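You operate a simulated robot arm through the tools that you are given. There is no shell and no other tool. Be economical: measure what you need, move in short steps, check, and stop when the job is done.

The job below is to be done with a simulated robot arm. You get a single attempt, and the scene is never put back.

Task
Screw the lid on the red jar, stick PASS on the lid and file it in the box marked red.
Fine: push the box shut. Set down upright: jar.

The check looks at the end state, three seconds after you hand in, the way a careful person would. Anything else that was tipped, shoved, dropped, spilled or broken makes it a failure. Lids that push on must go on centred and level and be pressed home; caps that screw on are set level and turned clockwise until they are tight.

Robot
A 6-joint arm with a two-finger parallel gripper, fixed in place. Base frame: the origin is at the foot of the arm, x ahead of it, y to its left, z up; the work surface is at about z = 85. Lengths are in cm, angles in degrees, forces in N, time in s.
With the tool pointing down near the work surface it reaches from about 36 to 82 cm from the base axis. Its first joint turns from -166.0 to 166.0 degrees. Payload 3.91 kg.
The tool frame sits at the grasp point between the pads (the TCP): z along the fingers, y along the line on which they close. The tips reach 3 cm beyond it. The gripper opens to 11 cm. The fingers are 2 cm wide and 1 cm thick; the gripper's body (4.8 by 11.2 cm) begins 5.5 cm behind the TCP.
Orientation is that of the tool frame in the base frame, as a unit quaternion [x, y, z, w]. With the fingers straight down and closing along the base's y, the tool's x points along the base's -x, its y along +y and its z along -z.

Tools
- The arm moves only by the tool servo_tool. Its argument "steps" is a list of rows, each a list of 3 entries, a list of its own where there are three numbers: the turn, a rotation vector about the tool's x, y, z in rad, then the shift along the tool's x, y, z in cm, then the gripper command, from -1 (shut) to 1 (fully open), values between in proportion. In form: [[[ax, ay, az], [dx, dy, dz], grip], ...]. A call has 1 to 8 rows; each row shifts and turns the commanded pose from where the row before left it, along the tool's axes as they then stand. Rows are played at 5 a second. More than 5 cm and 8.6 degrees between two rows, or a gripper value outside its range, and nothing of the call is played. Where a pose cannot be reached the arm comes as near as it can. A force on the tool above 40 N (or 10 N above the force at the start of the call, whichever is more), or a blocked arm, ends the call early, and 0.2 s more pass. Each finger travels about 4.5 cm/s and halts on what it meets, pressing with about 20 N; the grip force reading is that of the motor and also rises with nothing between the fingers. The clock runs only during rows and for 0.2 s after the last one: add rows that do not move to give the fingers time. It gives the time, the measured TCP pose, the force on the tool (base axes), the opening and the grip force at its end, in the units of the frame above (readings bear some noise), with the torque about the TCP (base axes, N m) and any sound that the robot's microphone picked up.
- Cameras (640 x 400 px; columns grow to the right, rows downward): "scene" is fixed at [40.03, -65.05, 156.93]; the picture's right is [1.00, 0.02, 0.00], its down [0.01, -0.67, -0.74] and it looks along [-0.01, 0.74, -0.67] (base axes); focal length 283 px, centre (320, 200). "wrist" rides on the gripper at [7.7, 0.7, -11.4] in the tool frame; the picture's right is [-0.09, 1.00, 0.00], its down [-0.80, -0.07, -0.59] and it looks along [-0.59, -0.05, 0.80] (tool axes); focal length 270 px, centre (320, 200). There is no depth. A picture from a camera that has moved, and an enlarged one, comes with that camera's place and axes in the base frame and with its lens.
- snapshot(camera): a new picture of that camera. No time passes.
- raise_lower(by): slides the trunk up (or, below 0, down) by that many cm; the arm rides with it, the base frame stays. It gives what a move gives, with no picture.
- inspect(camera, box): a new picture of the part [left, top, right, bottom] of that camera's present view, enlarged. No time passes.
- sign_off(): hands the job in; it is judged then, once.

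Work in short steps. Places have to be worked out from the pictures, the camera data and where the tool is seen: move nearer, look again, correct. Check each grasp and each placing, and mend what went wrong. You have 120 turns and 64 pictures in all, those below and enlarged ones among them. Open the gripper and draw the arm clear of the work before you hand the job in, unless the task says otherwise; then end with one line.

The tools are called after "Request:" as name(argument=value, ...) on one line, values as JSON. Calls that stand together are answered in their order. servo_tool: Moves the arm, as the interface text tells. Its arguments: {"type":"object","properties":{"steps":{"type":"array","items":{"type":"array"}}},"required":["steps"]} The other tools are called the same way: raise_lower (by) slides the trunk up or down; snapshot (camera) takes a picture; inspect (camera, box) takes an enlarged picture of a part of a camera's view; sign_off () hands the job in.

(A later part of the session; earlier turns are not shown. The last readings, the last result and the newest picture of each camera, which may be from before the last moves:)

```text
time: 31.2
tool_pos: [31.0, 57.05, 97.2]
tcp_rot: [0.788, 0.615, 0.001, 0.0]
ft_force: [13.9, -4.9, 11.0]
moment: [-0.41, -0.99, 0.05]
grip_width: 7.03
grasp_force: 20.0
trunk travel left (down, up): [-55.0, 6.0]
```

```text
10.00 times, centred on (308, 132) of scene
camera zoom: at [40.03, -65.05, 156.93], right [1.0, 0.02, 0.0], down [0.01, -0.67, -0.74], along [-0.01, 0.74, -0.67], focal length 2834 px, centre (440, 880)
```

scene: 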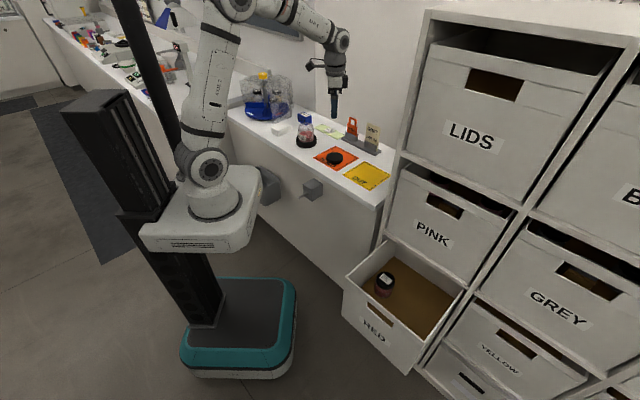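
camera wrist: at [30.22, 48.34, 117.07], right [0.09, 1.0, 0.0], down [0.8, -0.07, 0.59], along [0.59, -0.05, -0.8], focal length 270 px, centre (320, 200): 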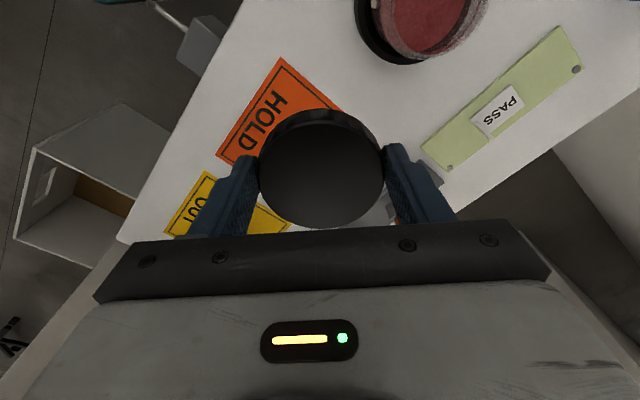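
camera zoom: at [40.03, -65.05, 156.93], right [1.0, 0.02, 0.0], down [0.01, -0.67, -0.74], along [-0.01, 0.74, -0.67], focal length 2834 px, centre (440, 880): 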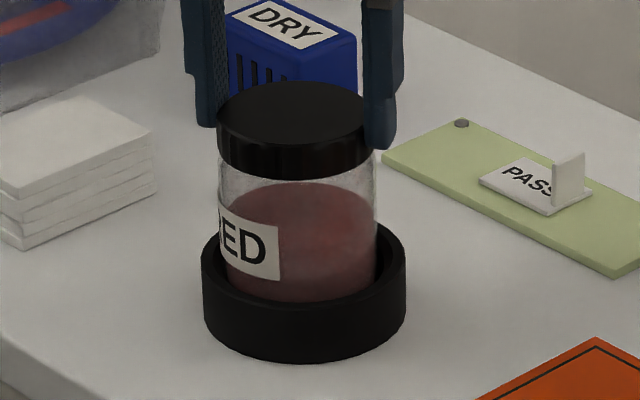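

Upright again at (31.0, 57.05). Open and wind the wrist back counter-clockwise for a fresh turn.

Request:
servo_tool(steps=[[[0, 0, 0], [0, 0, 0], 0.8], [[0, 0, 0], [0, 0, 0], 0.8], [[0, 0, -0.14], [0, 0, -2], 0.8], [[0, 0, -0.14], [0, 0, 0], 0.8], [[0, 0, -0.14], [0, 0, 0], 0.8], [[0, 0, -0.14], [0, 0, 0], 0.8], [[0, 0, -0.14], [0, 0, 0], 0.8], [[0, 0, -0.14], [0, 0, 0], 0.8]])

Request:
inspect(camera="scene", box=[292, 112, 324, 152])

Request:
servo_tool(steps=[[[0, 0, -0.14], [0, 0, 0], 0.8], [[0, 0, -0.14], [0, 0, 0], 0.8], [[0, 0, -0.14], [0, 0, 0], 0.8], [[0, 0, -0.14], [0, 0, 0], 0.8], [[0, 0, -0.14], [0, 0, 0], 0.8], [[0, 0, -0.14], [0, 0, 0], 0.8], [[0, 0, -0.14], [0, 0, 0], 0.8], [[0, 0, -0.14], [0, 0, 0], 0.8]])

Request:
servo_tool(steps=[[[0, 0, -0.14], [0, 0, 0], 0.8], [[0, 0, -0.14], [0, 0, 0], 0.8], [[0, 0, -0.14], [0, 0, 0], 0.8], [[0, 0, -0.14], [0, 0, 0], 0.8], [[0, 0, -0.14], [0, 0, 0], 0.8], [[0, 0, -0.14], [0, 0, 0], 0.8], [[0, 0, 0], [0, 0, 0], 0.8]])

```text
time: 33.0
tool_pos: [30.91, 57.2, 99.08]
tcp_rot: [0.468, 0.884, 0.001, 0.001]
ft_force: [-0.6, -0.3, 0.4]
moment: [-0.03, 0.0, 0.01]
grip_width: 9.89
grasp_force: 0.1
trunk travel left (down, up): [-55.0, 6.0]
```

```text
10.00 times, centred on (308, 132) of scene
camera zoom: at [40.03, -65.05, 156.93], right [1.0, 0.02, 0.0], down [0.01, -0.67, -0.74], along [-0.01, 0.74, -0.67], focal length 2834 px, centre (440, 880)
```

zoom: 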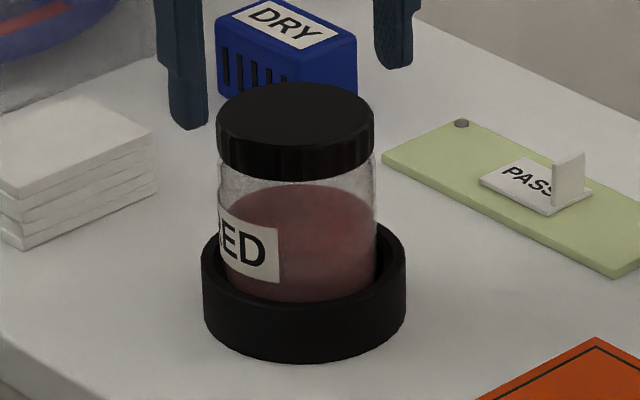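

```text
time: 34.8
tool_pos: [30.9, 57.26, 99.09]
tcp_rot: [-0.072, 0.997, -0.001, 0.002]
ft_force: [-0.2, 0.4, 0.3]
moment: [-0.01, 0.03, -0.02]
grip_width: 9.92
grasp_force: 0.1
trunk travel left (down, up): [-55.0, 6.0]
```

```text
time: 36.4
tool_pos: [30.99, 57.16, 98.96]
tcp_rot: [-0.473, 0.881, -0.002, 0.0]
ft_force: [-0.1, 0.6, 0.4]
moment: [-0.01, -0.02, 0.0]
grip_width: 9.89
grasp_force: 0.2
trunk travel left (down, up): [-55.0, 6.0]
```

Request:
servo_tool(steps=[[[0, 0, -0.14], [0, 0, 0], 0.8], [[0, 0, -0.14], [0, 0, 0], 0.8], [[0, 0, -0.14], [0, 0, 0], 0.8], [[0, 0, -0.14], [0, 0, 0], 0.8], [[0, 0, -0.14], [0, 0, 0], 0.8], [[0, 0, 0], [0, 0, 0], 0.8]])

Request:
inspect(camera="wrist", box=[200, 60, 440, 250])

Request:
inspect(camera="scene", box=[298, 114, 318, 134])

```text
time: 37.8
tool_pos: [30.92, 57.23, 99.13]
tcp_rot: [0.745, -0.667, 0.0, 0.0]
ft_force: [0.3, 0.3, 0.9]
moment: [0.0, -0.02, 0.0]
grip_width: 9.88
grasp_force: 0.0
trunk travel left (down, up): [-55.0, 6.0]
```

```text
2.11 times, centred on (320, 155) of wrist
camera zoom: at [31.07, 49.42, 110.62], right [-1.0, -0.03, 0.0], down [-0.02, 0.8, 0.59], along [-0.01, 0.59, -0.8], focal length 569 px, centre (320, 295)
```

zoom: 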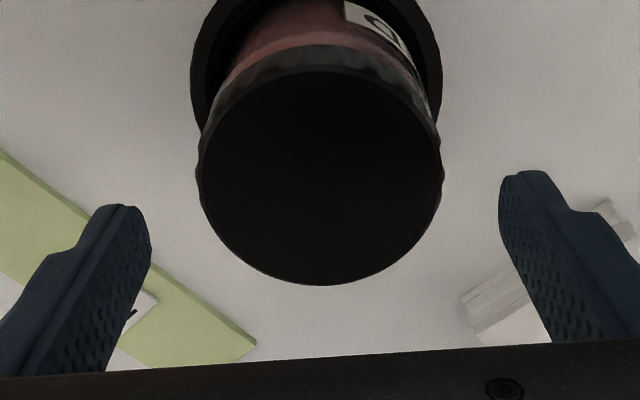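

```text
16.00 times, centred on (308, 124) of scene
camera zoom: at [40.03, -65.05, 156.93], right [1.0, 0.02, 0.0], down [0.01, -0.67, -0.74], along [-0.01, 0.74, -0.67], focal length 4535 px, centre (512, 1416)
```

zoom: 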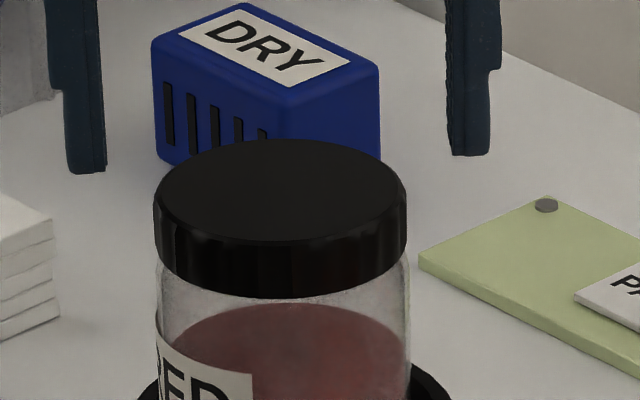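

The lid still leans about 3° toward +y. I grip it from here (closing along x), nudge it toward −y and press lightly.

Request:
servo_tool(steps=[[[0, 0, 0], [0.15, 0, 1.8], 0.8], [[0, 0, 0], [0, 0, 0], 0], [[0, 0, 0], [0, 0, 0], -1], [[0, 0, 0], [0, 0, 0], -1], [[0, 0, 0], [0.15, 0, 0], -1], [[0, 0, 0], [0.2, 0, 0.1], -1], [[0, 0, 0], [0, 0, 0.1], -1]])

Request:
inspect(camera="wrist", box=[200, 60, 440, 250])

Request:
inspect(camera="scene", box=[292, 112, 324, 152])

```text
time: 39.4
tool_pos: [30.97, 56.79, 97.33]
tcp_rot: [0.746, -0.666, 0.0, -0.003]
ft_force: [-1.9, 4.1, 11.5]
moment: [0.61, 0.25, -0.04]
grip_width: 7.05
grasp_force: 20.1
trunk travel left (down, up): [-55.0, 6.0]
```

```text
2.11 times, centred on (320, 155) of wrist
camera zoom: at [31.06, 48.92, 108.79], right [-1.0, -0.02, 0.0], down [-0.02, 0.8, 0.6], along [-0.01, 0.6, -0.8], focal length 569 px, centre (320, 295)
```

zoom: 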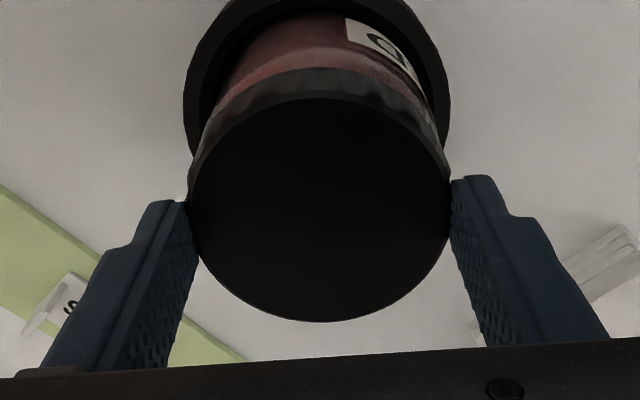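

```text
10.00 times, centred on (308, 132) of scene
camera zoom: at [40.03, -65.05, 156.93], right [1.0, 0.02, 0.0], down [0.01, -0.67, -0.74], along [-0.01, 0.74, -0.67], focal length 2834 px, centre (440, 880)
```

zoom: 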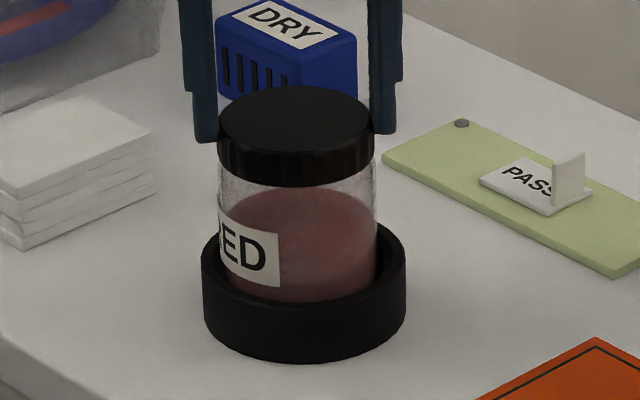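

Good. Turning clockwise in stages.

Request:
servo_tool(steps=[[[0, 0, 0.12], [0, 0, 0.03], -1], [[0, 0, 0.12], [0, 0, 0.03], -1], [[0, 0, 0.12], [0, 0, 0.03], -1], [[0, 0, 0.12], [0, 0, 0.03], -1], [[0, 0, 0.12], [0, 0, 0.03], -1], [[0, 0, 0.12], [0, 0, 0.03], -1], [[0, 0, 0], [0, 0, 0], -1]])

Request:
inspect(camera="scene", box=[292, 112, 324, 152])

```text
time: 41.0
tool_pos: [31.03, 56.6, 97.11]
tcp_rot: [-0.462, 0.887, 0.0, 0.002]
ft_force: [7.6, -7.3, 21.7]
moment: [-0.38, -0.37, 0.0]
grip_width: 7.04
grasp_force: 19.9
trunk travel left (down, up): [-55.0, 6.0]
```

```text
10.00 times, centred on (308, 132) of scene
camera zoom: at [40.03, -65.05, 156.93], right [1.0, 0.02, 0.0], down [0.01, -0.67, -0.74], along [-0.01, 0.74, -0.67], focal length 2834 px, centre (440, 880)
```

zoom: 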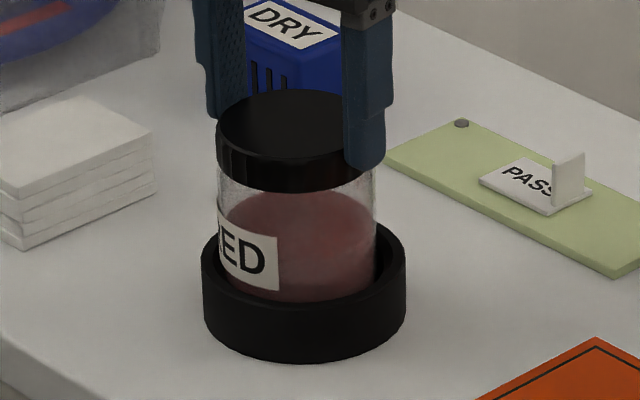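

The label stayed put while the lid turned and descended. Continuing.

Request:
servo_tool(steps=[[[0, 0, 0.13], [0, 0, 0.01], -1], [[0, 0, 0.13], [0, 0, 0.01], -1], [[0, 0, 0.13], [0, 0, 0.01], -1], [[0, 0, 0.13], [0, 0, 0.01], -1], [[0, 0, 0.13], [0, 0, 0.01], -1], [[0, 0, 0.13], [0, 0, 0.01], -1], [[0, 0, 0.13], [0, 0, 0.01], -1], [[0, 0, 0], [0, 0, 0], -1]])

Request:
inspect(camera="scene", box=[292, 112, 324, 152])

```text
time: 42.8
tool_pos: [30.93, 56.67, 96.67]
tcp_rot: [-0.024, 1.0, -0.001, 0.001]
ft_force: [2.0, -3.7, -1.8]
moment: [-0.25, -0.14, 0.15]
grip_width: 7.04
grasp_force: 20.5
trunk travel left (down, up): [-55.0, 6.0]
```

```text
10.00 times, centred on (308, 132) of scene
camera zoom: at [40.03, -65.05, 156.93], right [1.0, 0.02, 0.0], down [0.01, -0.67, -0.74], along [-0.01, 0.74, -0.67], focal length 2834 px, centre (440, 880)
```

zoom: 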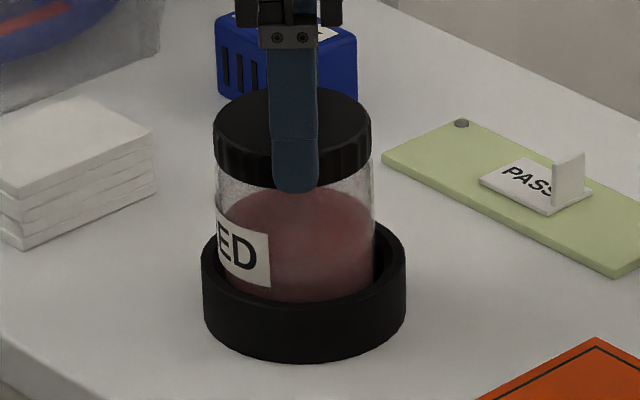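

Thread is engaging (pulling down, slight torque). Continuing and watching torque.

Request:
servo_tool(steps=[[[0, 0, 0.13], [0, 0, 0.02], -1], [[0, 0, 0.13], [0, 0, 0.02], -1], [[0, 0, 0.13], [0, 0, 0.02], -1], [[0, 0, 0.13], [0, 0, 0.02], -1], [[0, 0, 0.13], [0, 0, 0.02], -1], [[0, 0, 0.13], [0, 0, 0.02], -1], [[0, 0, 0], [0, 0, 0], -1]])

Request:
inspect(camera="scene", box=[292, 112, 324, 152])

```text
time: 44.4
tool_pos: [31.11, 56.68, 96.68]
tcp_rot: [0.357, 0.934, -0.001, 0.001]
ft_force: [0.9, -3.0, -0.3]
moment: [-0.21, -0.02, 0.18]
grip_width: 7.06
grasp_force: 20.0
trunk travel left (down, up): [-55.0, 6.0]
```

```text
10.00 times, centred on (308, 132) of scene
camera zoom: at [40.03, -65.05, 156.93], right [1.0, 0.02, 0.0], down [0.01, -0.67, -0.74], along [-0.01, 0.74, -0.67], focal length 2834 px, centre (440, 880)
```

zoom: 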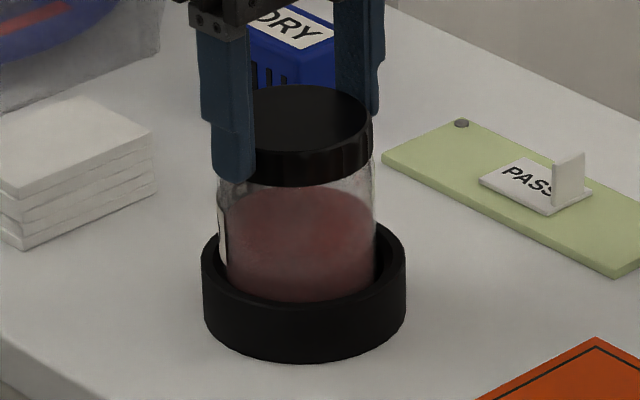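

The jar now turns with the lid at 0.18 N·m. I press down harder so the ring holds the glass, and turn on.

Request:
servo_tool(steps=[[[0, 0, 0], [0, 0, 0.2], -1], [[0, 0, 0], [0, 0, 0.15], -1], [[0, 0, 0], [0, 0, 0], -1]])

```text
time: 45.2
tool_pos: [31.07, 56.64, 96.56]
tcp_rot: [0.355, 0.935, 0.003, 0.001]
ft_force: [2.3, -4.9, 24.9]
moment: [-0.09, 0.17, 0.02]
grip_width: 7.05
grasp_force: 20.2
trunk travel left (down, up): [-55.0, 6.0]
```

Request:
servo_tool(steps=[[[0, 0, 0.1], [0, 0, 0.02], -1], [[0, 0, 0.1], [0, 0, 0.02], -1], [[0, 0, 0.1], [0, 0, 0.02], -1]])

Request:
inspect(camera="scene", box=[292, 112, 324, 152])

```text
time: 46.0
tool_pos: [30.89, 56.48, 96.3]
tcp_rot: [0.492, 0.871, 0.0, 0.002]
ft_force: [-1.1, -8.6, 20.9]
moment: [-0.67, 0.53, 0.88]
grip_width: 7.13
grasp_force: 19.9
trunk travel left (down, up): [-55.0, 6.0]
```

```text
10.00 times, centred on (308, 132) of scene
camera zoom: at [40.03, -65.05, 156.93], right [1.0, 0.02, 0.0], down [0.01, -0.67, -0.74], along [-0.01, 0.74, -0.67], focal length 2834 px, centre (440, 880)
```

zoom: 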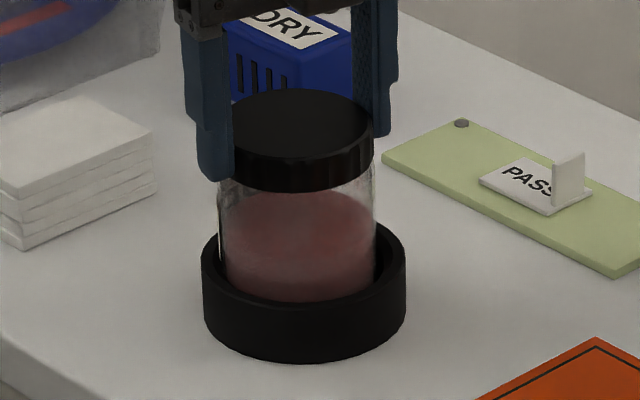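

Torque is up to 0.88 N·m. A bit more turn to see whether it is truly tight.

Request:
servo_tool(steps=[[[0, 0, 0.08], [0, 0, 0], -1], [[0, 0, 0.08], [0, 0, 0], -1], [[0, 0, 0], [0, 0, 0], -1]])

Request:
inspect(camera="wrist", box=[200, 60, 440, 250])

```text
time: 46.8
tool_pos: [30.88, 56.61, 96.33]
tcp_rot: [0.561, 0.828, 0.002, 0.0]
ft_force: [-2.1, -7.7, 16.4]
moment: [-0.48, 0.6, 0.47]
grip_width: 7.1
grasp_force: 20.1
trunk travel left (down, up): [-55.0, 6.0]
```

```text
2.11 times, centred on (320, 155) of wrist
camera zoom: at [28.61, 63.87, 107.88], right [0.96, 0.29, 0.0], down [0.23, -0.77, 0.59], along [0.17, -0.57, -0.8], focal length 569 px, centre (320, 295)
```

zoom: 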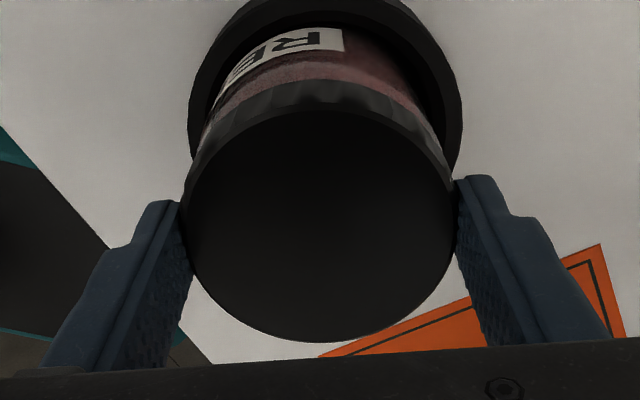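

The wrist camera turns with the tool, so if the label stays fixed in its view the lid no longer turns on the glass. I test with more press and turn.

Request:
servo_tool(steps=[[[0, 0, 0], [0, 0, 0.12], -1], [[0, 0, 0.1], [0, 0, 0], -1], [[0, 0, 0.1], [0, 0, 0], -1], [[0, 0, 0.1], [0, 0, 0], -1], [[0, 0, 0], [0, 0, 0], -1]])

Request:
inspect(camera="wrist", box=[200, 60, 440, 250])

```text
time: 48.0
tool_pos: [30.9, 56.6, 96.38]
tcp_rot: [0.678, 0.735, 0.004, 0.0]
ft_force: [11.6, 7.3, 27.3]
moment: [0.25, -0.46, 0.35]
grip_width: 7.16
grasp_force: 20.1
trunk travel left (down, up): [-55.0, 6.0]
```

```text
2.11 times, centred on (320, 155) of wrist
camera zoom: at [30.98, 64.29, 107.93], right [1.0, -0.01, 0.0], down [-0.01, -0.81, 0.59], along [0.0, -0.59, -0.81], focal length 569 px, centre (320, 295)
```

zoom: 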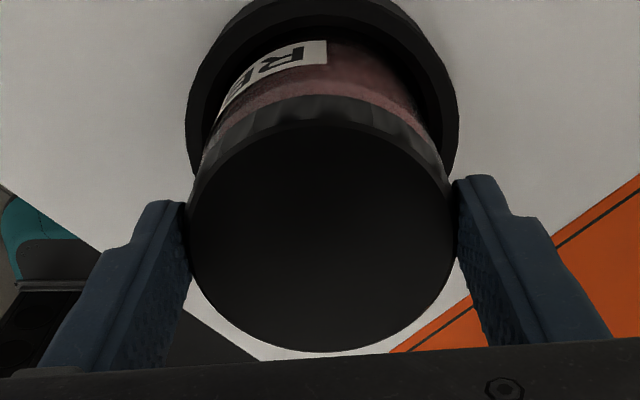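

The label lagged by about 9°, so the lid still advanced a little. I release, rewind, and do another tightening pass.

Request:
servo_tool(steps=[[[0, 0, 0], [0, 0, 0], 0.8], [[0, 0, 0], [0, 0, 0], 0.8], [[0, 0, -0.14], [0, 0, -2.5], 0.8], [[0, 0, -0.14], [0, 0, 0], 0.8], [[0, 0, -0.14], [0, 0, 0], 0.8], [[0, 0, -0.14], [0, 0, 0], 0.8], [[0, 0, -0.14], [0, 0, 0], 0.8], [[0, 0, -0.14], [0, 0, 0], 0.8]])

Request:
inspect(camera="scene", box=[292, 112, 324, 152])

Request:
servo_tool(steps=[[[0, 0, -0.14], [0, 0, 0], 0.8], [[0, 0, -0.14], [0, 0, 0], 0.8], [[0, 0, -0.14], [0, 0, 0], 0.8], [[0, 0, -0.14], [0, 0, 0], 0.8], [[0, 0, -0.14], [0, 0, 0], 0.8], [[0, 0, -0.14], [0, 0, 0], 0.8], [[0, 0, -0.14], [0, 0, 0], 0.8], [[0, 0, 0], [0, 0, 0], 0.8]])

Request:
inspect(camera="wrist", box=[200, 60, 440, 250])

```text
time: 49.8
tool_pos: [30.87, 56.85, 98.46]
tcp_rot: [0.317, 0.948, 0.0, 0.001]
ft_force: [-0.3, 0.1, -0.3]
moment: [-0.02, 0.02, 0.01]
grip_width: 9.88
grasp_force: 0.2
trunk travel left (down, up): [-55.0, 6.0]
```

```text
10.00 times, centred on (308, 132) of scene
camera zoom: at [40.03, -65.05, 156.93], right [1.0, 0.02, 0.0], down [0.01, -0.67, -0.74], along [-0.01, 0.74, -0.67], focal length 2834 px, centre (440, 880)
```

zoom: 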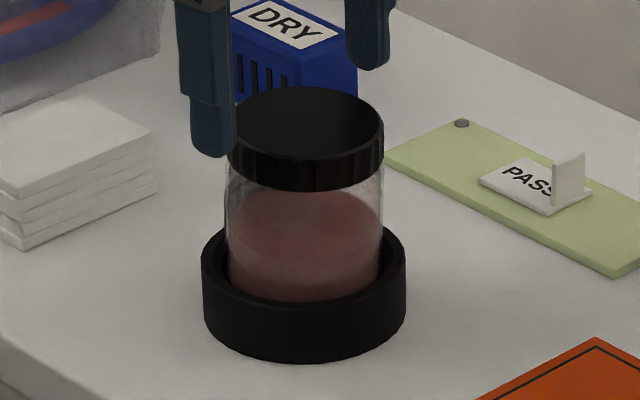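

```text
time: 51.6
tool_pos: [30.79, 56.72, 98.52]
tcp_rot: [-0.165, 0.986, -0.001, 0.002]
ft_force: [0.3, -0.2, 0.6]
moment: [-0.01, -0.02, 0.01]
grip_width: 9.89
grasp_force: 0.1
trunk travel left (down, up): [-55.0, 6.0]
```

```text
2.11 times, centred on (320, 155) of wrist
camera zoom: at [23.31, 54.81, 110.15], right [-0.24, 0.97, 0.0], down [0.78, 0.2, 0.6], along [0.58, 0.14, -0.8], focal length 569 px, centre (320, 295)
```

zoom: 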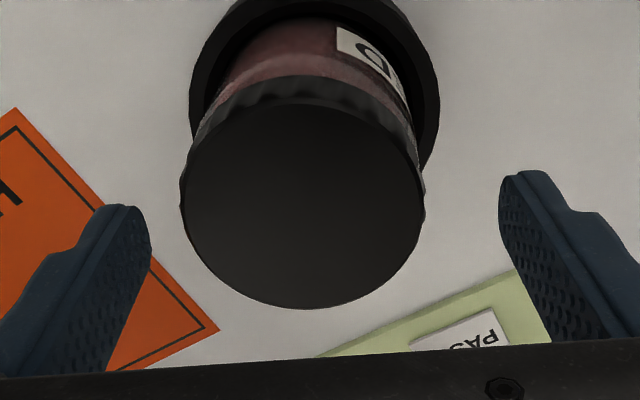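

The lid is at roughly (31.4, 56.4), leaning slightly. I grip it, bring it to the ring centre, press, and turn again.

Request:
servo_tool(steps=[[[0, 0, 0], [-0.46, -0.5, 0], 0.8], [[0, 0, 0], [0, 0, 1.6], 0.8], [[0, 0, 0], [0, 0, 0], 0], [[0, 0, 0], [0, 0, 0], -1], [[0, 0, 0], [0, 0, 0], -1], [[0, 0, 0], [0.2, 0.3, 0], -1], [[0, 0, 0], [0, 0, 0.25], -1], [[0, 0, 0], [0, 0, 0.1], -1]])

Request:
inspect(camera="scene", box=[292, 112, 324, 152])

Request:
inspect(camera="wrist", box=[200, 60, 440, 250])

```text
time: 53.4
tool_pos: [31.35, 56.7, 97.03]
tcp_rot: [-0.165, 0.986, 0.003, 0.003]
ft_force: [4.7, -1.4, 21.4]
moment: [-0.04, -0.38, -0.11]
grip_width: 7.06
grasp_force: 20.5
trunk travel left (down, up): [-55.0, 6.0]
```

```text
10.00 times, centred on (308, 132) of scene
camera zoom: at [40.03, -65.05, 156.93], right [1.0, 0.02, 0.0], down [0.01, -0.67, -0.74], along [-0.01, 0.74, -0.67], focal length 2834 px, centre (440, 880)
```

zoom: 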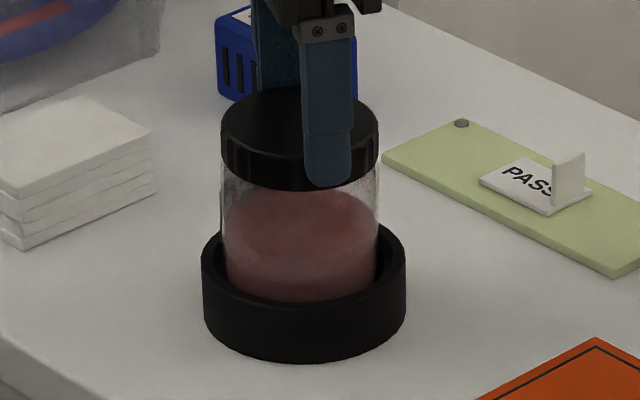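

```text
2.11 times, centred on (320, 155) of wrist
camera zoom: at [23.76, 54.6, 108.48], right [-0.24, 0.97, 0.0], down [0.78, 0.19, 0.6], along [0.58, 0.15, -0.8], focal length 569 px, centre (320, 295)
```

zoom: 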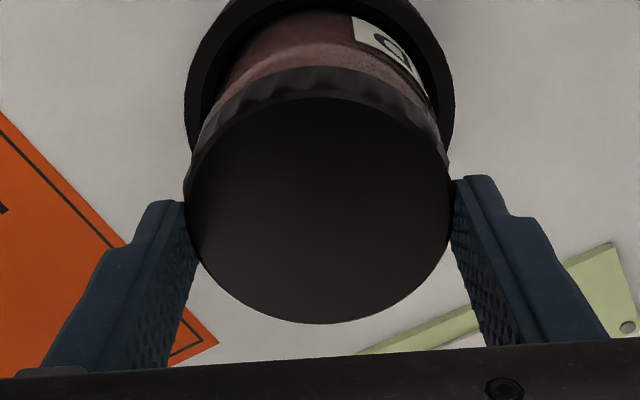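

Level and centred. Turning with ~20 N press; the label edge at (350,17) in the wrist view is my reference.

Request:
servo_tool(steps=[[[0, 0, 0.12], [0, 0, 0.02], -1], [[0, 0, 0.12], [0, 0, 0.02], -1], [[0, 0, 0.12], [0, 0, 0.02], -1], [[0, 0, 0.12], [0, 0, 0.02], -1], [[0, 0, 0.12], [0, 0, 0.02], -1], [[0, 0, 0], [0, 0, 0], -1]])

Request:
inspect(camera="wrist", box=[200, 60, 440, 250])

```text
time: 54.8
tool_pos: [31.23, 56.4, 96.72]
tcp_rot: [0.135, 0.991, -0.002, 0.001]
ft_force: [-3.8, -1.5, 10.7]
moment: [-0.15, 0.24, 0.29]
grip_width: 7.08
grasp_force: 19.4
trunk travel left (down, up): [-55.0, 6.0]
```

```text
2.11 times, centred on (320, 155) of wrist
camera zoom: at [23.9, 59.07, 108.15], right [0.35, 0.94, 0.0], down [0.75, -0.28, 0.6], along [0.56, -0.21, -0.8], focal length 569 px, centre (320, 295)
```

zoom: 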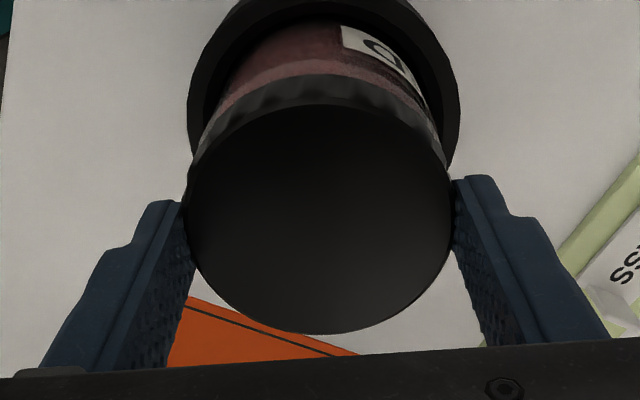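

The label nearly follows the lid now. One harder press-and-turn to make sure it is tight.

Request:
servo_tool(steps=[[[0, 0, 0], [0, 0, 0.15], -1], [[0, 0, 0], [0, 0, 0.15], -1], [[0, 0, 0.12], [0, 0, 0.03], -1], [[0, 0, 0.12], [0, 0, 0.03], -1], [[0, 0, 0.12], [0, 0, 0.03], -1], [[0, 0, 0.12], [0, 0, 0.03], -1]])

Request:
inspect(camera="wrist", box=[200, 60, 440, 250])

```text
time: 56.2
tool_pos: [31.25, 56.41, 96.35]
tcp_rot: [0.366, 0.931, 0.0, 0.001]
ft_force: [-1.3, -8.2, 21.3]
moment: [-0.78, 0.37, 0.85]
grip_width: 7.15
grasp_force: 19.8
trunk travel left (down, up): [-55.0, 6.0]
```

```text
2.11 times, centred on (320, 155) of wrist
camera zoom: at [25.94, 62.07, 107.86], right [0.74, 0.67, 0.0], down [0.54, -0.6, 0.6], along [0.4, -0.44, -0.8], focal length 569 px, centre (320, 295)
```

zoom: 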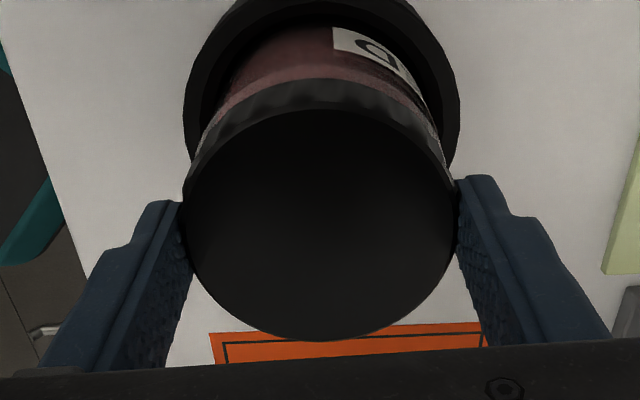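

The grip slid down to the glass edge again (7.15). I regrip higher on the lid only, and turn again with moderate press.

Request:
servo_tool(steps=[[[0, 0, 0], [0, 0, 0], 0], [[0, 0, 0], [0, 0, 0], 0], [[0, 0, 0], [0, 0, -0.7], 0], [[0, 0, 0], [0, 0, 0], -1], [[0, 0, 0], [0, 0, 0], -1], [[0, 0, 0], [0, 0, 0.15], -1], [[0, 0, 0], [0, 0, 0.1], -1]])

Request:
inspect(camera="wrist", box=[200, 60, 440, 250])

Request:
servo_tool(steps=[[[0, 0, 0.12], [0, 0, 0.02], -1], [[0, 0, 0.12], [0, 0, 0.02], -1], [[0, 0, 0.12], [0, 0, 0.02], -1], [[0, 0, 0.12], [0, 0, 0.02], -1]])

Request:
inspect(camera="wrist", box=[200, 60, 440, 250])

```text
time: 57.8
tool_pos: [31.19, 56.66, 96.6]
tcp_rot: [0.365, 0.931, 0.001, 0.001]
ft_force: [-0.4, -1.0, -2.4]
moment: [-0.03, -0.01, -0.03]
grip_width: 7.14
grasp_force: 19.9
trunk travel left (down, up): [-55.0, 6.0]
```

```text
2.11 times, centred on (320, 155) of wrist
camera zoom: at [26.07, 62.25, 108.14], right [0.74, 0.67, 0.0], down [0.54, -0.6, 0.6], along [0.4, -0.44, -0.8], focal length 569 px, centre (320, 295)
```

zoom: 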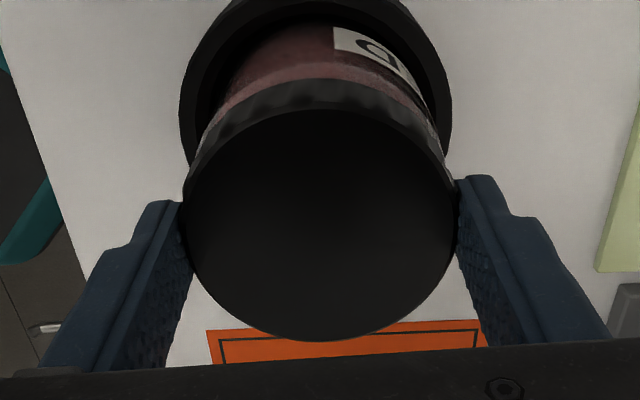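

```text
time: 58.8
tool_pos: [31.37, 56.58, 96.6]
tcp_rot: [0.578, 0.816, 0.001, 0.001]
ft_force: [0.3, -0.4, -2.1]
moment: [0.0, -0.01, 0.23]
grip_width: 7.16
grasp_force: 20.7
trunk travel left (down, up): [-55.0, 6.0]
```

```text
2.11 times, centred on (320, 155) of wrist
camera zoom: at [29.3, 64.03, 108.12], right [0.97, 0.25, 0.0], down [0.2, -0.78, 0.6], along [0.15, -0.58, -0.8], focal length 569 px, centre (320, 295)
```

zoom: 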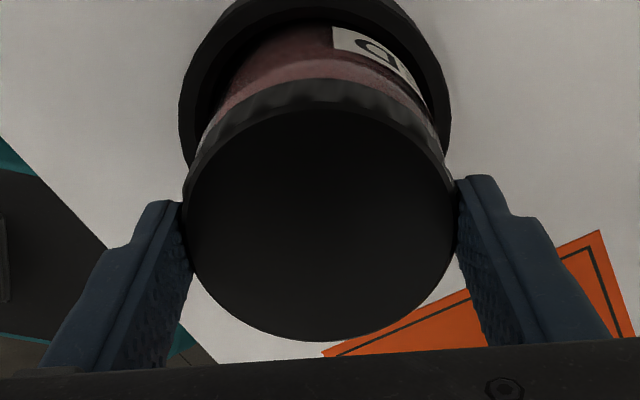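

The grip had not opened (0 means 5.5 cm), but it showed the jar lifts and turns with the lid. Now properly reopen, raise, and grip only the lid.

Request:
servo_tool(steps=[[[0, 0, 0], [0, 0, 0], 0.6], [[0, 0, 0], [0, 0, 0], 0.6], [[0, 0, 0], [0, 0, -0.9], 0.6], [[0, 0, 0], [0, 0, 0], -1], [[0, 0, 0], [0, 0, 0], -1], [[0, 0, 0], [0, 0, 0], -1]])

Request:
inspect(camera="scene", box=[292, 112, 324, 152])

```text
time: 60.2
tool_pos: [31.35, 56.56, 97.6]
tcp_rot: [0.577, 0.817, 0.0, 0.001]
ft_force: [-0.1, -0.9, 0.4]
moment: [-0.07, 0.02, 0.02]
grip_width: 7.13
grasp_force: 20.0
trunk travel left (down, up): [-55.0, 6.0]
```

```text
10.00 times, centred on (308, 132) of scene
camera zoom: at [40.03, -65.05, 156.93], right [1.0, 0.02, 0.0], down [0.01, -0.67, -0.74], along [-0.01, 0.74, -0.67], focal length 2834 px, centre (440, 880)
```

zoom: 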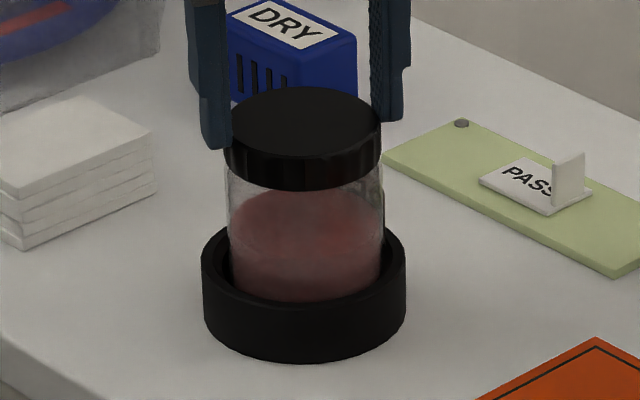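

Request:
servo_tool(steps=[[[0, 0, 0], [0, 0, 0.2], -1], [[0, 0, 0], [0, 0, 0.15], -1], [[0, 0, 0.1], [0, 0, 0], -1], [[0, 0, 0.1], [0, 0, 0], -1], [[0, 0, 0.1], [0, 0, 0], -1]])

Request:
inspect(camera="wrist", box=[200, 60, 440, 250])

```text
time: 61.4
tool_pos: [31.2, 56.51, 97.2]
tcp_rot: [0.693, 0.721, 0.0, 0.001]
ft_force: [-0.1, -0.9, 5.6]
moment: [-0.13, 0.0, 0.4]
grip_width: 7.1
grasp_force: 19.6
trunk travel left (down, up): [-55.0, 6.0]
```

```text
2.11 times, centred on (320, 155) of wrist
camera zoom: at [31.54, 64.22, 108.6], right [1.0, -0.05, 0.0], down [-0.04, -0.8, 0.6], along [-0.03, -0.6, -0.8], focal length 569 px, centre (320, 295)
```

zoom: 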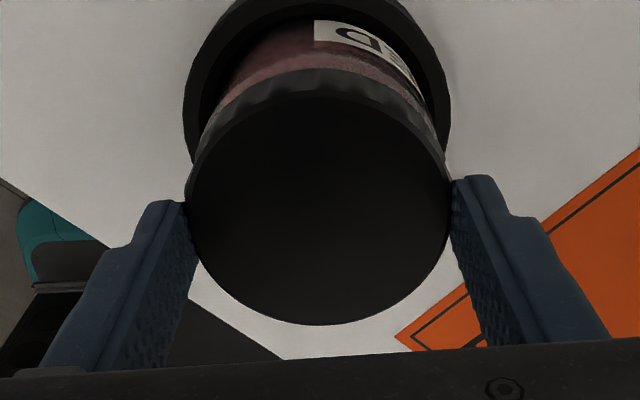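

With a lid-only grip the lid still advanced ~8° at 0.4 N·m. I rewind and repeat with this grip until the label stops lagging.

Request:
servo_tool(steps=[[[0, 0, 0], [0, 0, 0], 0.7], [[0, 0, 0], [0, 0, 0], 0.7], [[0, 0, -0.14], [0, 0, -1], 0.7], [[0, 0, -0.14], [0, 0, 0], 0.7], [[0, 0, -0.14], [0, 0, 0], 0.7], [[0, 0, -0.14], [0, 0, 0], 0.7], [[0, 0, -0.14], [0, 0, 0], 0.7], [[0, 0, -0.14], [0, 0, 0], 0.7]])

Request:
servo_tool(steps=[[[0, 0, -0.14], [0, 0, 0], 0.7], [[0, 0, -0.14], [0, 0, 0], 0.7], [[0, 0, -0.14], [0, 0, 0], 0.7], [[0, 0, -0.14], [0, 0, 0], 0.7], [[0, 0, -0.14], [0, 0, 0], 0.7], [[0, 0, -0.14], [0, 0, 0], 0.7], [[0, 0, -0.14], [0, 0, 0], 0.7], [[0, 0, -0.14], [0, 0, 0], 0.7]])

Request:
servo_tool(steps=[[[0, 0, 0], [0, 0, 1], 0.7], [[0, 0, 0], [0, 0, 0], -1], [[0, 0, 0], [0, 0, 0], -1], [[0, 0, 0], [0, 0, 0], -1], [[0, 0, 0], [0, 0, 0.15], -1]])

Request:
inspect(camera="wrist", box=[200, 60, 440, 250])

```text
time: 63.2
tool_pos: [31.27, 56.57, 98.07]
tcp_rot: [0.336, 0.942, 0.0, 0.001]
ft_force: [-0.2, -0.2, 0.1]
moment: [-0.02, 0.02, 0.0]
grip_width: 9.34
grasp_force: 0.1
trunk travel left (down, up): [-55.0, 6.0]
```

```text
time: 65.0
tool_pos: [31.24, 56.66, 98.0]
tcp_rot: [-0.215, 0.977, -0.001, 0.001]
ft_force: [0.4, 0.3, 0.3]
moment: [0.03, 0.03, 0.0]
grip_width: 9.35
grasp_force: 0.1
trunk travel left (down, up): [-55.0, 6.0]
```

```text
time: 66.2
tool_pos: [31.29, 56.53, 97.0]
tcp_rot: [-0.214, 0.977, 0.0, 0.001]
ft_force: [-1.6, -0.3, 2.4]
moment: [-0.05, 0.1, 0.02]
grip_width: 7.09
grasp_force: 20.2
trunk travel left (down, up): [-55.0, 6.0]
```

```text
2.11 times, centred on (320, 155) of wrist
camera zoom: at [23.97, 53.83, 108.47], right [-0.34, 0.94, 0.0], down [0.76, 0.27, 0.6], along [0.56, 0.2, -0.8], focal length 569 px, centre (320, 295)
```

zoom: 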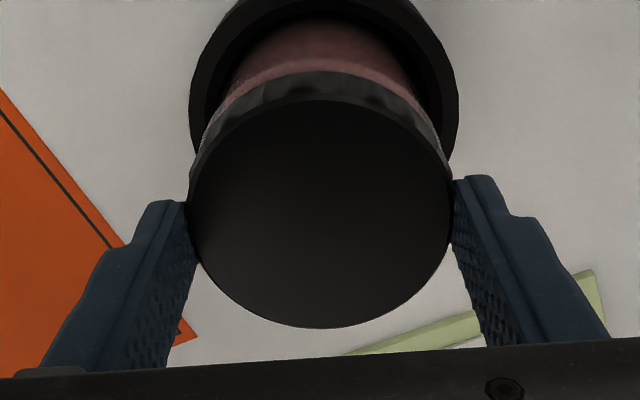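

Request:
servo_tool(steps=[[[0, 0, 0], [0, 0, 0.2], -1], [[0, 0, 0.12], [0, 0, 0.02], -1], [[0, 0, 0.12], [0, 0, 0.02], -1], [[0, 0, 0.12], [0, 0, 0.02], -1], [[0, 0, 0.12], [0, 0, 0.02], -1], [[0, 0, 0.12], [0, 0, 0.02], -1], [[0, 0, 0.12], [0, 0, 0.02], -1]])

Request:
inspect(camera="scene", box=[292, 112, 324, 152])

Request:
servo_tool(steps=[[[0, 0, 0.12], [0, 0, 0.02], -1], [[0, 0, 0.12], [0, 0, 0.02], -1], [[0, 0, 0.12], [0, 0, 0.02], -1], [[0, 0, 0.12], [0, 0, 0.02], -1], [[0, 0, 0.12], [0, 0, 0.02], -1], [[0, 0, 0.12], [0, 0, 0.02], -1]])

Request:
inspect(camera="scene", box=[292, 112, 324, 152])

```text
time: 67.8
tool_pos: [31.28, 56.55, 96.71]
tcp_rot: [0.145, 0.989, 0.001, 0.002]
ft_force: [0.5, 0.1, 12.4]
moment: [-0.05, -0.08, 0.52]
grip_width: 7.05
grasp_force: 20.1
trunk travel left (down, up): [-55.0, 6.0]
```

```text
10.00 times, centred on (308, 132) of scene
camera zoom: at [40.03, -65.05, 156.93], right [1.0, 0.02, 0.0], down [0.01, -0.67, -0.74], along [-0.01, 0.74, -0.67], focal length 2834 px, centre (440, 880)
```

zoom: 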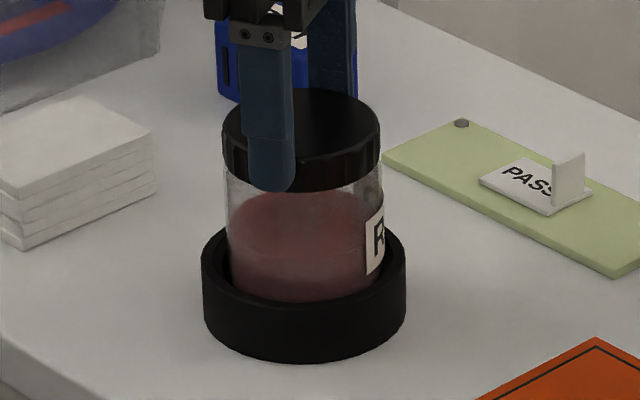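

```text
time: 69.2
tool_pos: [31.39, 56.63, 96.65]
tcp_rot: [0.484, 0.875, 0.001, 0.001]
ft_force: [0.4, 0.2, 14.0]
moment: [0.01, 0.01, 0.61]
grip_width: 7.06
grasp_force: 20.4
trunk travel left (down, up): [-55.0, 6.0]
```

```text
10.00 times, centred on (308, 132) of scene
camera zoom: at [40.03, -65.05, 156.93], right [1.0, 0.02, 0.0], down [0.01, -0.67, -0.74], along [-0.01, 0.74, -0.67], focal length 2834 px, centre (440, 880)
```

zoom: 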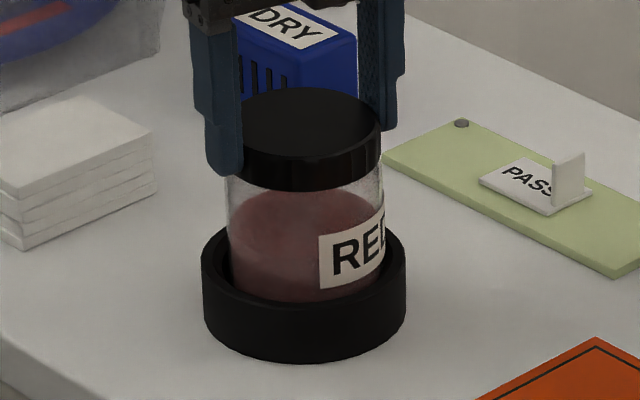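

The label followed the turn exactly (41° of 41°) at a steady 0.6 N·m: the lid is tight. Now release, lift, rewind to yaw −45°, and head for the PASS label.

Request:
servo_tool(steps=[[[0, 0, 0], [0, 0, -0.15], 0.7], [[0, 0, 0], [0, 0, 0], 0.7], [[0, 0, 0], [0, 0, -4], 0.7], [[0, 0, 0], [0, 0, -4], 0.7], [[0, 0, -0.14], [0, 0, 0], 0.7], [[0, 0, -0.14], [0, 0, 0], 0.7], [[0, 0, -0.14], [0, 0, 0], 0.7], [[0, 0, -0.14], [0, 0, 0], 0.7]])

Request:
servo_tool(steps=[[[0, 0, -0.14], [0, 0, 0], 0.2], [[0, 0, -0.14], [0, 0, 0], 0.2], [[0, 0, -0.14], [0, 0, 0], 0.2], [[0, 0, -0.14], [0, 0, 0], 0.2], [[0, 0, -0.14], [0, 0, 0], 0.2], [[0, 0, -0.14], [0, 0, 0], 0.2], [[0, 0, -0.14], [0, 0, 0], 0.2], [[0, 0, -0.14], [0, 0, 0], 0.2]])

Request:
servo_tool(steps=[[[0, 0, -0.12], [0, 0, 0], 0.2], [[0, 0, 0], [-3.5, -0.2, 0], 0.2], [[0, 0, 0], [-3.5, -0.2, 0], 0.2], [[0, 0, 0], [-3.5, 0, 0], 0.2], [[0, 0, 0], [0, 0, 0], 0.2]])

Request:
snapshot(camera="wrist")

Request:
inspect(camera="scene", box=[285, 105, 355, 152])

```text
time: 71.0
tool_pos: [31.25, 56.57, 104.68]
tcp_rot: [0.222, 0.975, 0.0, 0.001]
ft_force: [-0.4, 0.2, -0.8]
moment: [-0.03, -0.01, -0.04]
grip_width: 9.32
grasp_force: 0.1
trunk travel left (down, up): [-55.0, 6.0]
```

```text
time: 72.8
tool_pos: [31.17, 56.67, 104.53]
tcp_rot: [-0.329, 0.944, -0.001, 0.001]
ft_force: [-0.1, 0.2, 0.2]
moment: [0.04, 0.0, -0.02]
grip_width: 6.62
grasp_force: 0.0
trunk travel left (down, up): [-55.0, 6.0]
```

```text
time: 74.0
tool_pos: [39.02, 63.74, 104.61]
tcp_rot: [-0.385, 0.923, -0.001, 0.001]
ft_force: [-0.4, 0.6, -0.9]
moment: [0.02, -0.02, -0.03]
grip_width: 6.61
grasp_force: 0.0
trunk travel left (down, up): [-55.0, 6.0]
```

```text
0 pictures are left
camera wrist: at [33.08, 58.63, 116.12], right [-0.65, 0.76, 0.0], down [0.61, 0.52, 0.6], along [0.46, 0.38, -0.8], focal length 270 px, centre (320, 200)
```

wrist: 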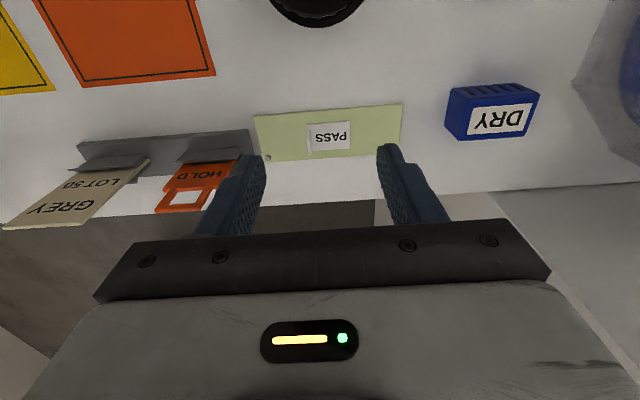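

```text
refused: no pictures are left
```

Out of pictures now, so I go on by measured geometry and force readings. From the last views the PASS tab stands at about (44.0, 66.5), spanning the 45° direction. I move above it.

Request:
servo_tool(steps=[[[0, 0, -0.0], [-2.7, -0.8, 0], 0], [[0, 0, 0], [-2.76, -0.8, 0], 0], [[0, 0, 0], [0, 0, 4], 0], [[0, 0, 0], [0, 0, 4], 0], [[0, 0, 0], [0, 0, 0], 0]])

```text
time: 75.2
tool_pos: [44.01, 66.14, 96.52]
tcp_rot: [-0.384, 0.923, 0.0, 0.001]
ft_force: [0.4, 0.7, 0.7]
moment: [-0.01, 0.0, 0.0]
grip_width: 5.52
grasp_force: 0.1
out of reach, approached as far as the arm can: row 2
trunk travel left (down, up): [-55.0, 6.0]
```

Request:
servo_tool(steps=[[[0, 0, 0], [0, 0, 3], 0], [[0, 0, 0], [0, 0, 2.5], 0], [[0, 0, 0], [0, 0, 0.8], 0], [[0, 0, 0], [0, 0, 0], 0]])

```text
time: 76.2
tool_pos: [43.81, 66.25, 90.29]
tcp_rot: [-0.384, 0.923, 0.0, 0.0]
ft_force: [-0.6, 0.4, 0.0]
moment: [0.0, 0.0, -0.03]
grip_width: 5.52
grasp_force: 0.0
trunk travel left (down, up): [-55.0, 6.0]
```

Request:
servo_tool(steps=[[[0, 0, 0], [-0.2, 0, 0.5], 0], [[0, 0, 0], [0, 0, 0.3], 0], [[0, 0, 0], [0, 0, 0.2], 0], [[0, 0, 0], [0, 0, 0], 0]])

```text
time: 77.2
tool_pos: [43.9, 66.34, 89.21]
tcp_rot: [-0.384, 0.923, -0.001, 0.001]
ft_force: [-0.6, -0.2, -0.4]
moment: [0.02, -0.02, -0.02]
grip_width: 5.51
grasp_force: 0.0
trunk travel left (down, up): [-55.0, 6.0]
```

No contact at tip height 86.2. Closing on the tab.

Request:
servo_tool(steps=[[[0, 0, 0], [0, 0, 0], -1], [[0, 0, 0], [0, 0, 0], -1], [[0, 0, 0], [0, 0, 0], -1], [[0, 0, 0], [0, 0, 0], -1], [[0, 0, 0], [0, 0, 0], -1]])

```text
time: 78.4
tool_pos: [43.94, 66.28, 89.29]
tcp_rot: [-0.385, 0.923, -0.001, 0.002]
ft_force: [-0.5, -0.1, -0.5]
moment: [0.01, 0.0, 0.02]
grip_width: 0.19
grasp_force: 19.8
trunk travel left (down, up): [-55.0, 6.0]
```

Closed to 0.19 cm, which suggests the tab is between the pads. Lifting slowly and watching force.

Request:
servo_tool(steps=[[[0, 0, 0], [0, 0, -0.3], -1], [[0, 0, 0], [0, 0, -0.3], -1]])

```text
time: 79.0
tool_pos: [43.87, 66.32, 89.77]
tcp_rot: [-0.384, 0.923, -0.001, -0.001]
ft_force: [-0.7, 0.0, -0.4]
moment: [0.04, 0.03, -0.01]
grip_width: 0.19
grasp_force: 20.1
trunk travel left (down, up): [-55.0, 6.0]
```

Lifting clear and carrying the label to the jar: label centre should be about 2.2 cm along tool +y from the TCP, so I aim the TCP at (32.86, 55.0).

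Request:
servo_tool(steps=[[[0, 0, 0], [0, 0, -2], -1], [[0, 0, 0], [0, 0, -4], -1], [[0, 0, 0], [0, 0, -4], -1], [[0, 0, 0], [0, 0, -3], -1], [[0, 0, 0], [3, 0, 0], -1], [[0, 0, 0], [4, 0, 0], -1], [[0, 0, 0], [4, 0, 0], -1], [[0, 0, 0], [4.77, -0.12, 0], -1]])

```text
time: 80.8
tool_pos: [32.76, 54.95, 102.95]
tcp_rot: [-0.383, 0.924, -0.001, 0.001]
ft_force: [-0.4, 0.1, 1.1]
moment: [0.03, 0.0, 0.01]
grip_width: 0.19
grasp_force: 19.8
trunk travel left (down, up): [-55.0, 6.0]
```

Request:
servo_tool(steps=[[[0, 0, 0], [0, 0, 2], -1], [[0, 0, 0], [0, 0, 1], -1], [[0, 0, 0], [0, 0, 0.5], -1], [[0, 0, 0], [0, 0, 0], -1]])

Request:
servo_tool(steps=[[[0, 0, 0], [0, 0, 0.2], -1], [[0, 0, 0], [0, 0, 0.2], -1], [[0, 0, 0], [0, 0, 0], -1]])

Request:
servo_tool(steps=[[[0, 0, 0], [0, 0, 0.1], -1], [[0, 0, 0], [0, 0, 0.1], -1], [[0, 0, 0], [0, 0, 0], -1]])

```text
time: 81.8
tool_pos: [32.88, 55.16, 99.38]
tcp_rot: [-0.384, 0.923, 0.0, 0.001]
ft_force: [0.2, -0.6, 0.1]
moment: [0.0, -0.02, -0.02]
grip_width: 0.21
grasp_force: 20.3
trunk travel left (down, up): [-55.0, 6.0]
```

```text
time: 82.6
tool_pos: [32.82, 55.1, 99.06]
tcp_rot: [-0.383, 0.924, -0.001, 0.0]
ft_force: [0.8, 0.2, -0.6]
moment: [-0.04, 0.0, 0.0]
grip_width: 0.17
grasp_force: 20.4
trunk travel left (down, up): [-55.0, 6.0]
```

```text
time: 83.4
tool_pos: [32.94, 55.02, 98.72]
tcp_rot: [-0.384, 0.923, 0.0, 0.001]
ft_force: [0.0, 0.3, -0.1]
moment: [0.02, -0.01, 0.01]
grip_width: 0.18
grasp_force: 20.2
trunk travel left (down, up): [-55.0, 6.0]
```

Request:
servo_tool(steps=[[[0, 0, 0], [0, 0, 0.1], -1], [[0, 0, 0], [0, 0, 0.1], -1], [[0, 0, 0], [0, 0, 0], -1]])

Request:
servo_tool(steps=[[[0, 0, 0], [0, 0, 0.1], -1], [[0, 0, 0], [0, 0, 0.1], -1], [[0, 0, 0], [0, 0, 0], -1]])

```text
time: 84.2
tool_pos: [32.89, 55.05, 98.68]
tcp_rot: [-0.383, 0.924, 0.0, 0.001]
ft_force: [-0.1, -2.8, 5.7]
moment: [0.01, 0.04, -0.02]
grip_width: 0.18
grasp_force: 19.9
trunk travel left (down, up): [-55.0, 6.0]
```

```text
time: 85.0
tool_pos: [32.92, 55.0, 98.59]
tcp_rot: [-0.385, 0.923, 0.001, 0.003]
ft_force: [3.7, -0.7, 18.6]
moment: [0.13, 0.01, -0.03]
grip_width: 0.19
grasp_force: 19.8
trunk travel left (down, up): [-55.0, 6.0]
```

Contact at 98.7, matching a held label, pressed with 18 N. I let go of the tab and lift clear.

Request:
servo_tool(steps=[[[0, 0, 0], [0, 0, 0], -1], [[0, 0, 0], [0, 0, -0.1], -1], [[0, 0, 0], [0, 0, 0], -0.8], [[0, 0, 0], [0, 0, 0], -0.6], [[0, 0, 0], [0, 0, 0], -0.5], [[0, 0, 0], [0, 0, -1], -0.5], [[0, 0, 0], [0, 0, -3], -0.5]])

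Request:
servo_tool(steps=[[[0, 0, 0], [0, 2.4, 0], -1], [[0, 0, 0], [0, 0, 0], -1], [[0, 0, 0], [0, 0, 0], -1], [[0, 0, 0], [0, 0, 0], -1]])

```text
time: 86.6
tool_pos: [32.86, 54.98, 102.57]
tcp_rot: [-0.385, 0.923, -0.001, 0.0]
ft_force: [-0.1, -0.8, 1.2]
moment: [-0.02, 0.01, 0.03]
grip_width: 2.76
grasp_force: 0.0
trunk travel left (down, up): [-55.0, 6.0]
```

```text
time: 87.6
tool_pos: [31.17, 56.65, 102.53]
tcp_rot: [-0.385, 0.923, 0.0, 0.002]
ft_force: [0.4, 0.4, -0.2]
moment: [0.04, -0.01, 0.0]
grip_width: 0.0
grasp_force: 19.9
trunk travel left (down, up): [-55.0, 6.0]
```

Empty fingers read 0.0, so the tab was really held and is now released. Pressing the label flat gently at its middle.

Request:
servo_tool(steps=[[[0, 0, 0], [0, 0, 3], -1], [[0, 0, 0], [0, 0, 0.7], -1], [[0, 0, 0], [0, 0, 0.2], -1], [[0, 0, 0], [0, 0, 0], -1]])

Request:
servo_tool(steps=[[[0, 0, 0], [0, 0, 0.15], -1], [[0, 0, 0], [0, 0, 0.15], -1], [[0, 0, 0], [0, 0, 0], -1]])

```text
time: 88.6
tool_pos: [31.15, 56.66, 98.55]
tcp_rot: [-0.384, 0.923, -0.001, 0.002]
ft_force: [-0.2, 0.2, 0.3]
moment: [0.03, -0.04, -0.01]
grip_width: 0.01
grasp_force: 20.1
trunk travel left (down, up): [-55.0, 6.0]
```

```text
time: 89.4
tool_pos: [31.27, 56.63, 98.18]
tcp_rot: [-0.385, 0.923, 0.0, 0.0]
ft_force: [-0.6, 0.2, 5.1]
moment: [0.0, 0.02, 0.01]
grip_width: 0.0
grasp_force: 20.2
trunk travel left (down, up): [-55.0, 6.0]
```

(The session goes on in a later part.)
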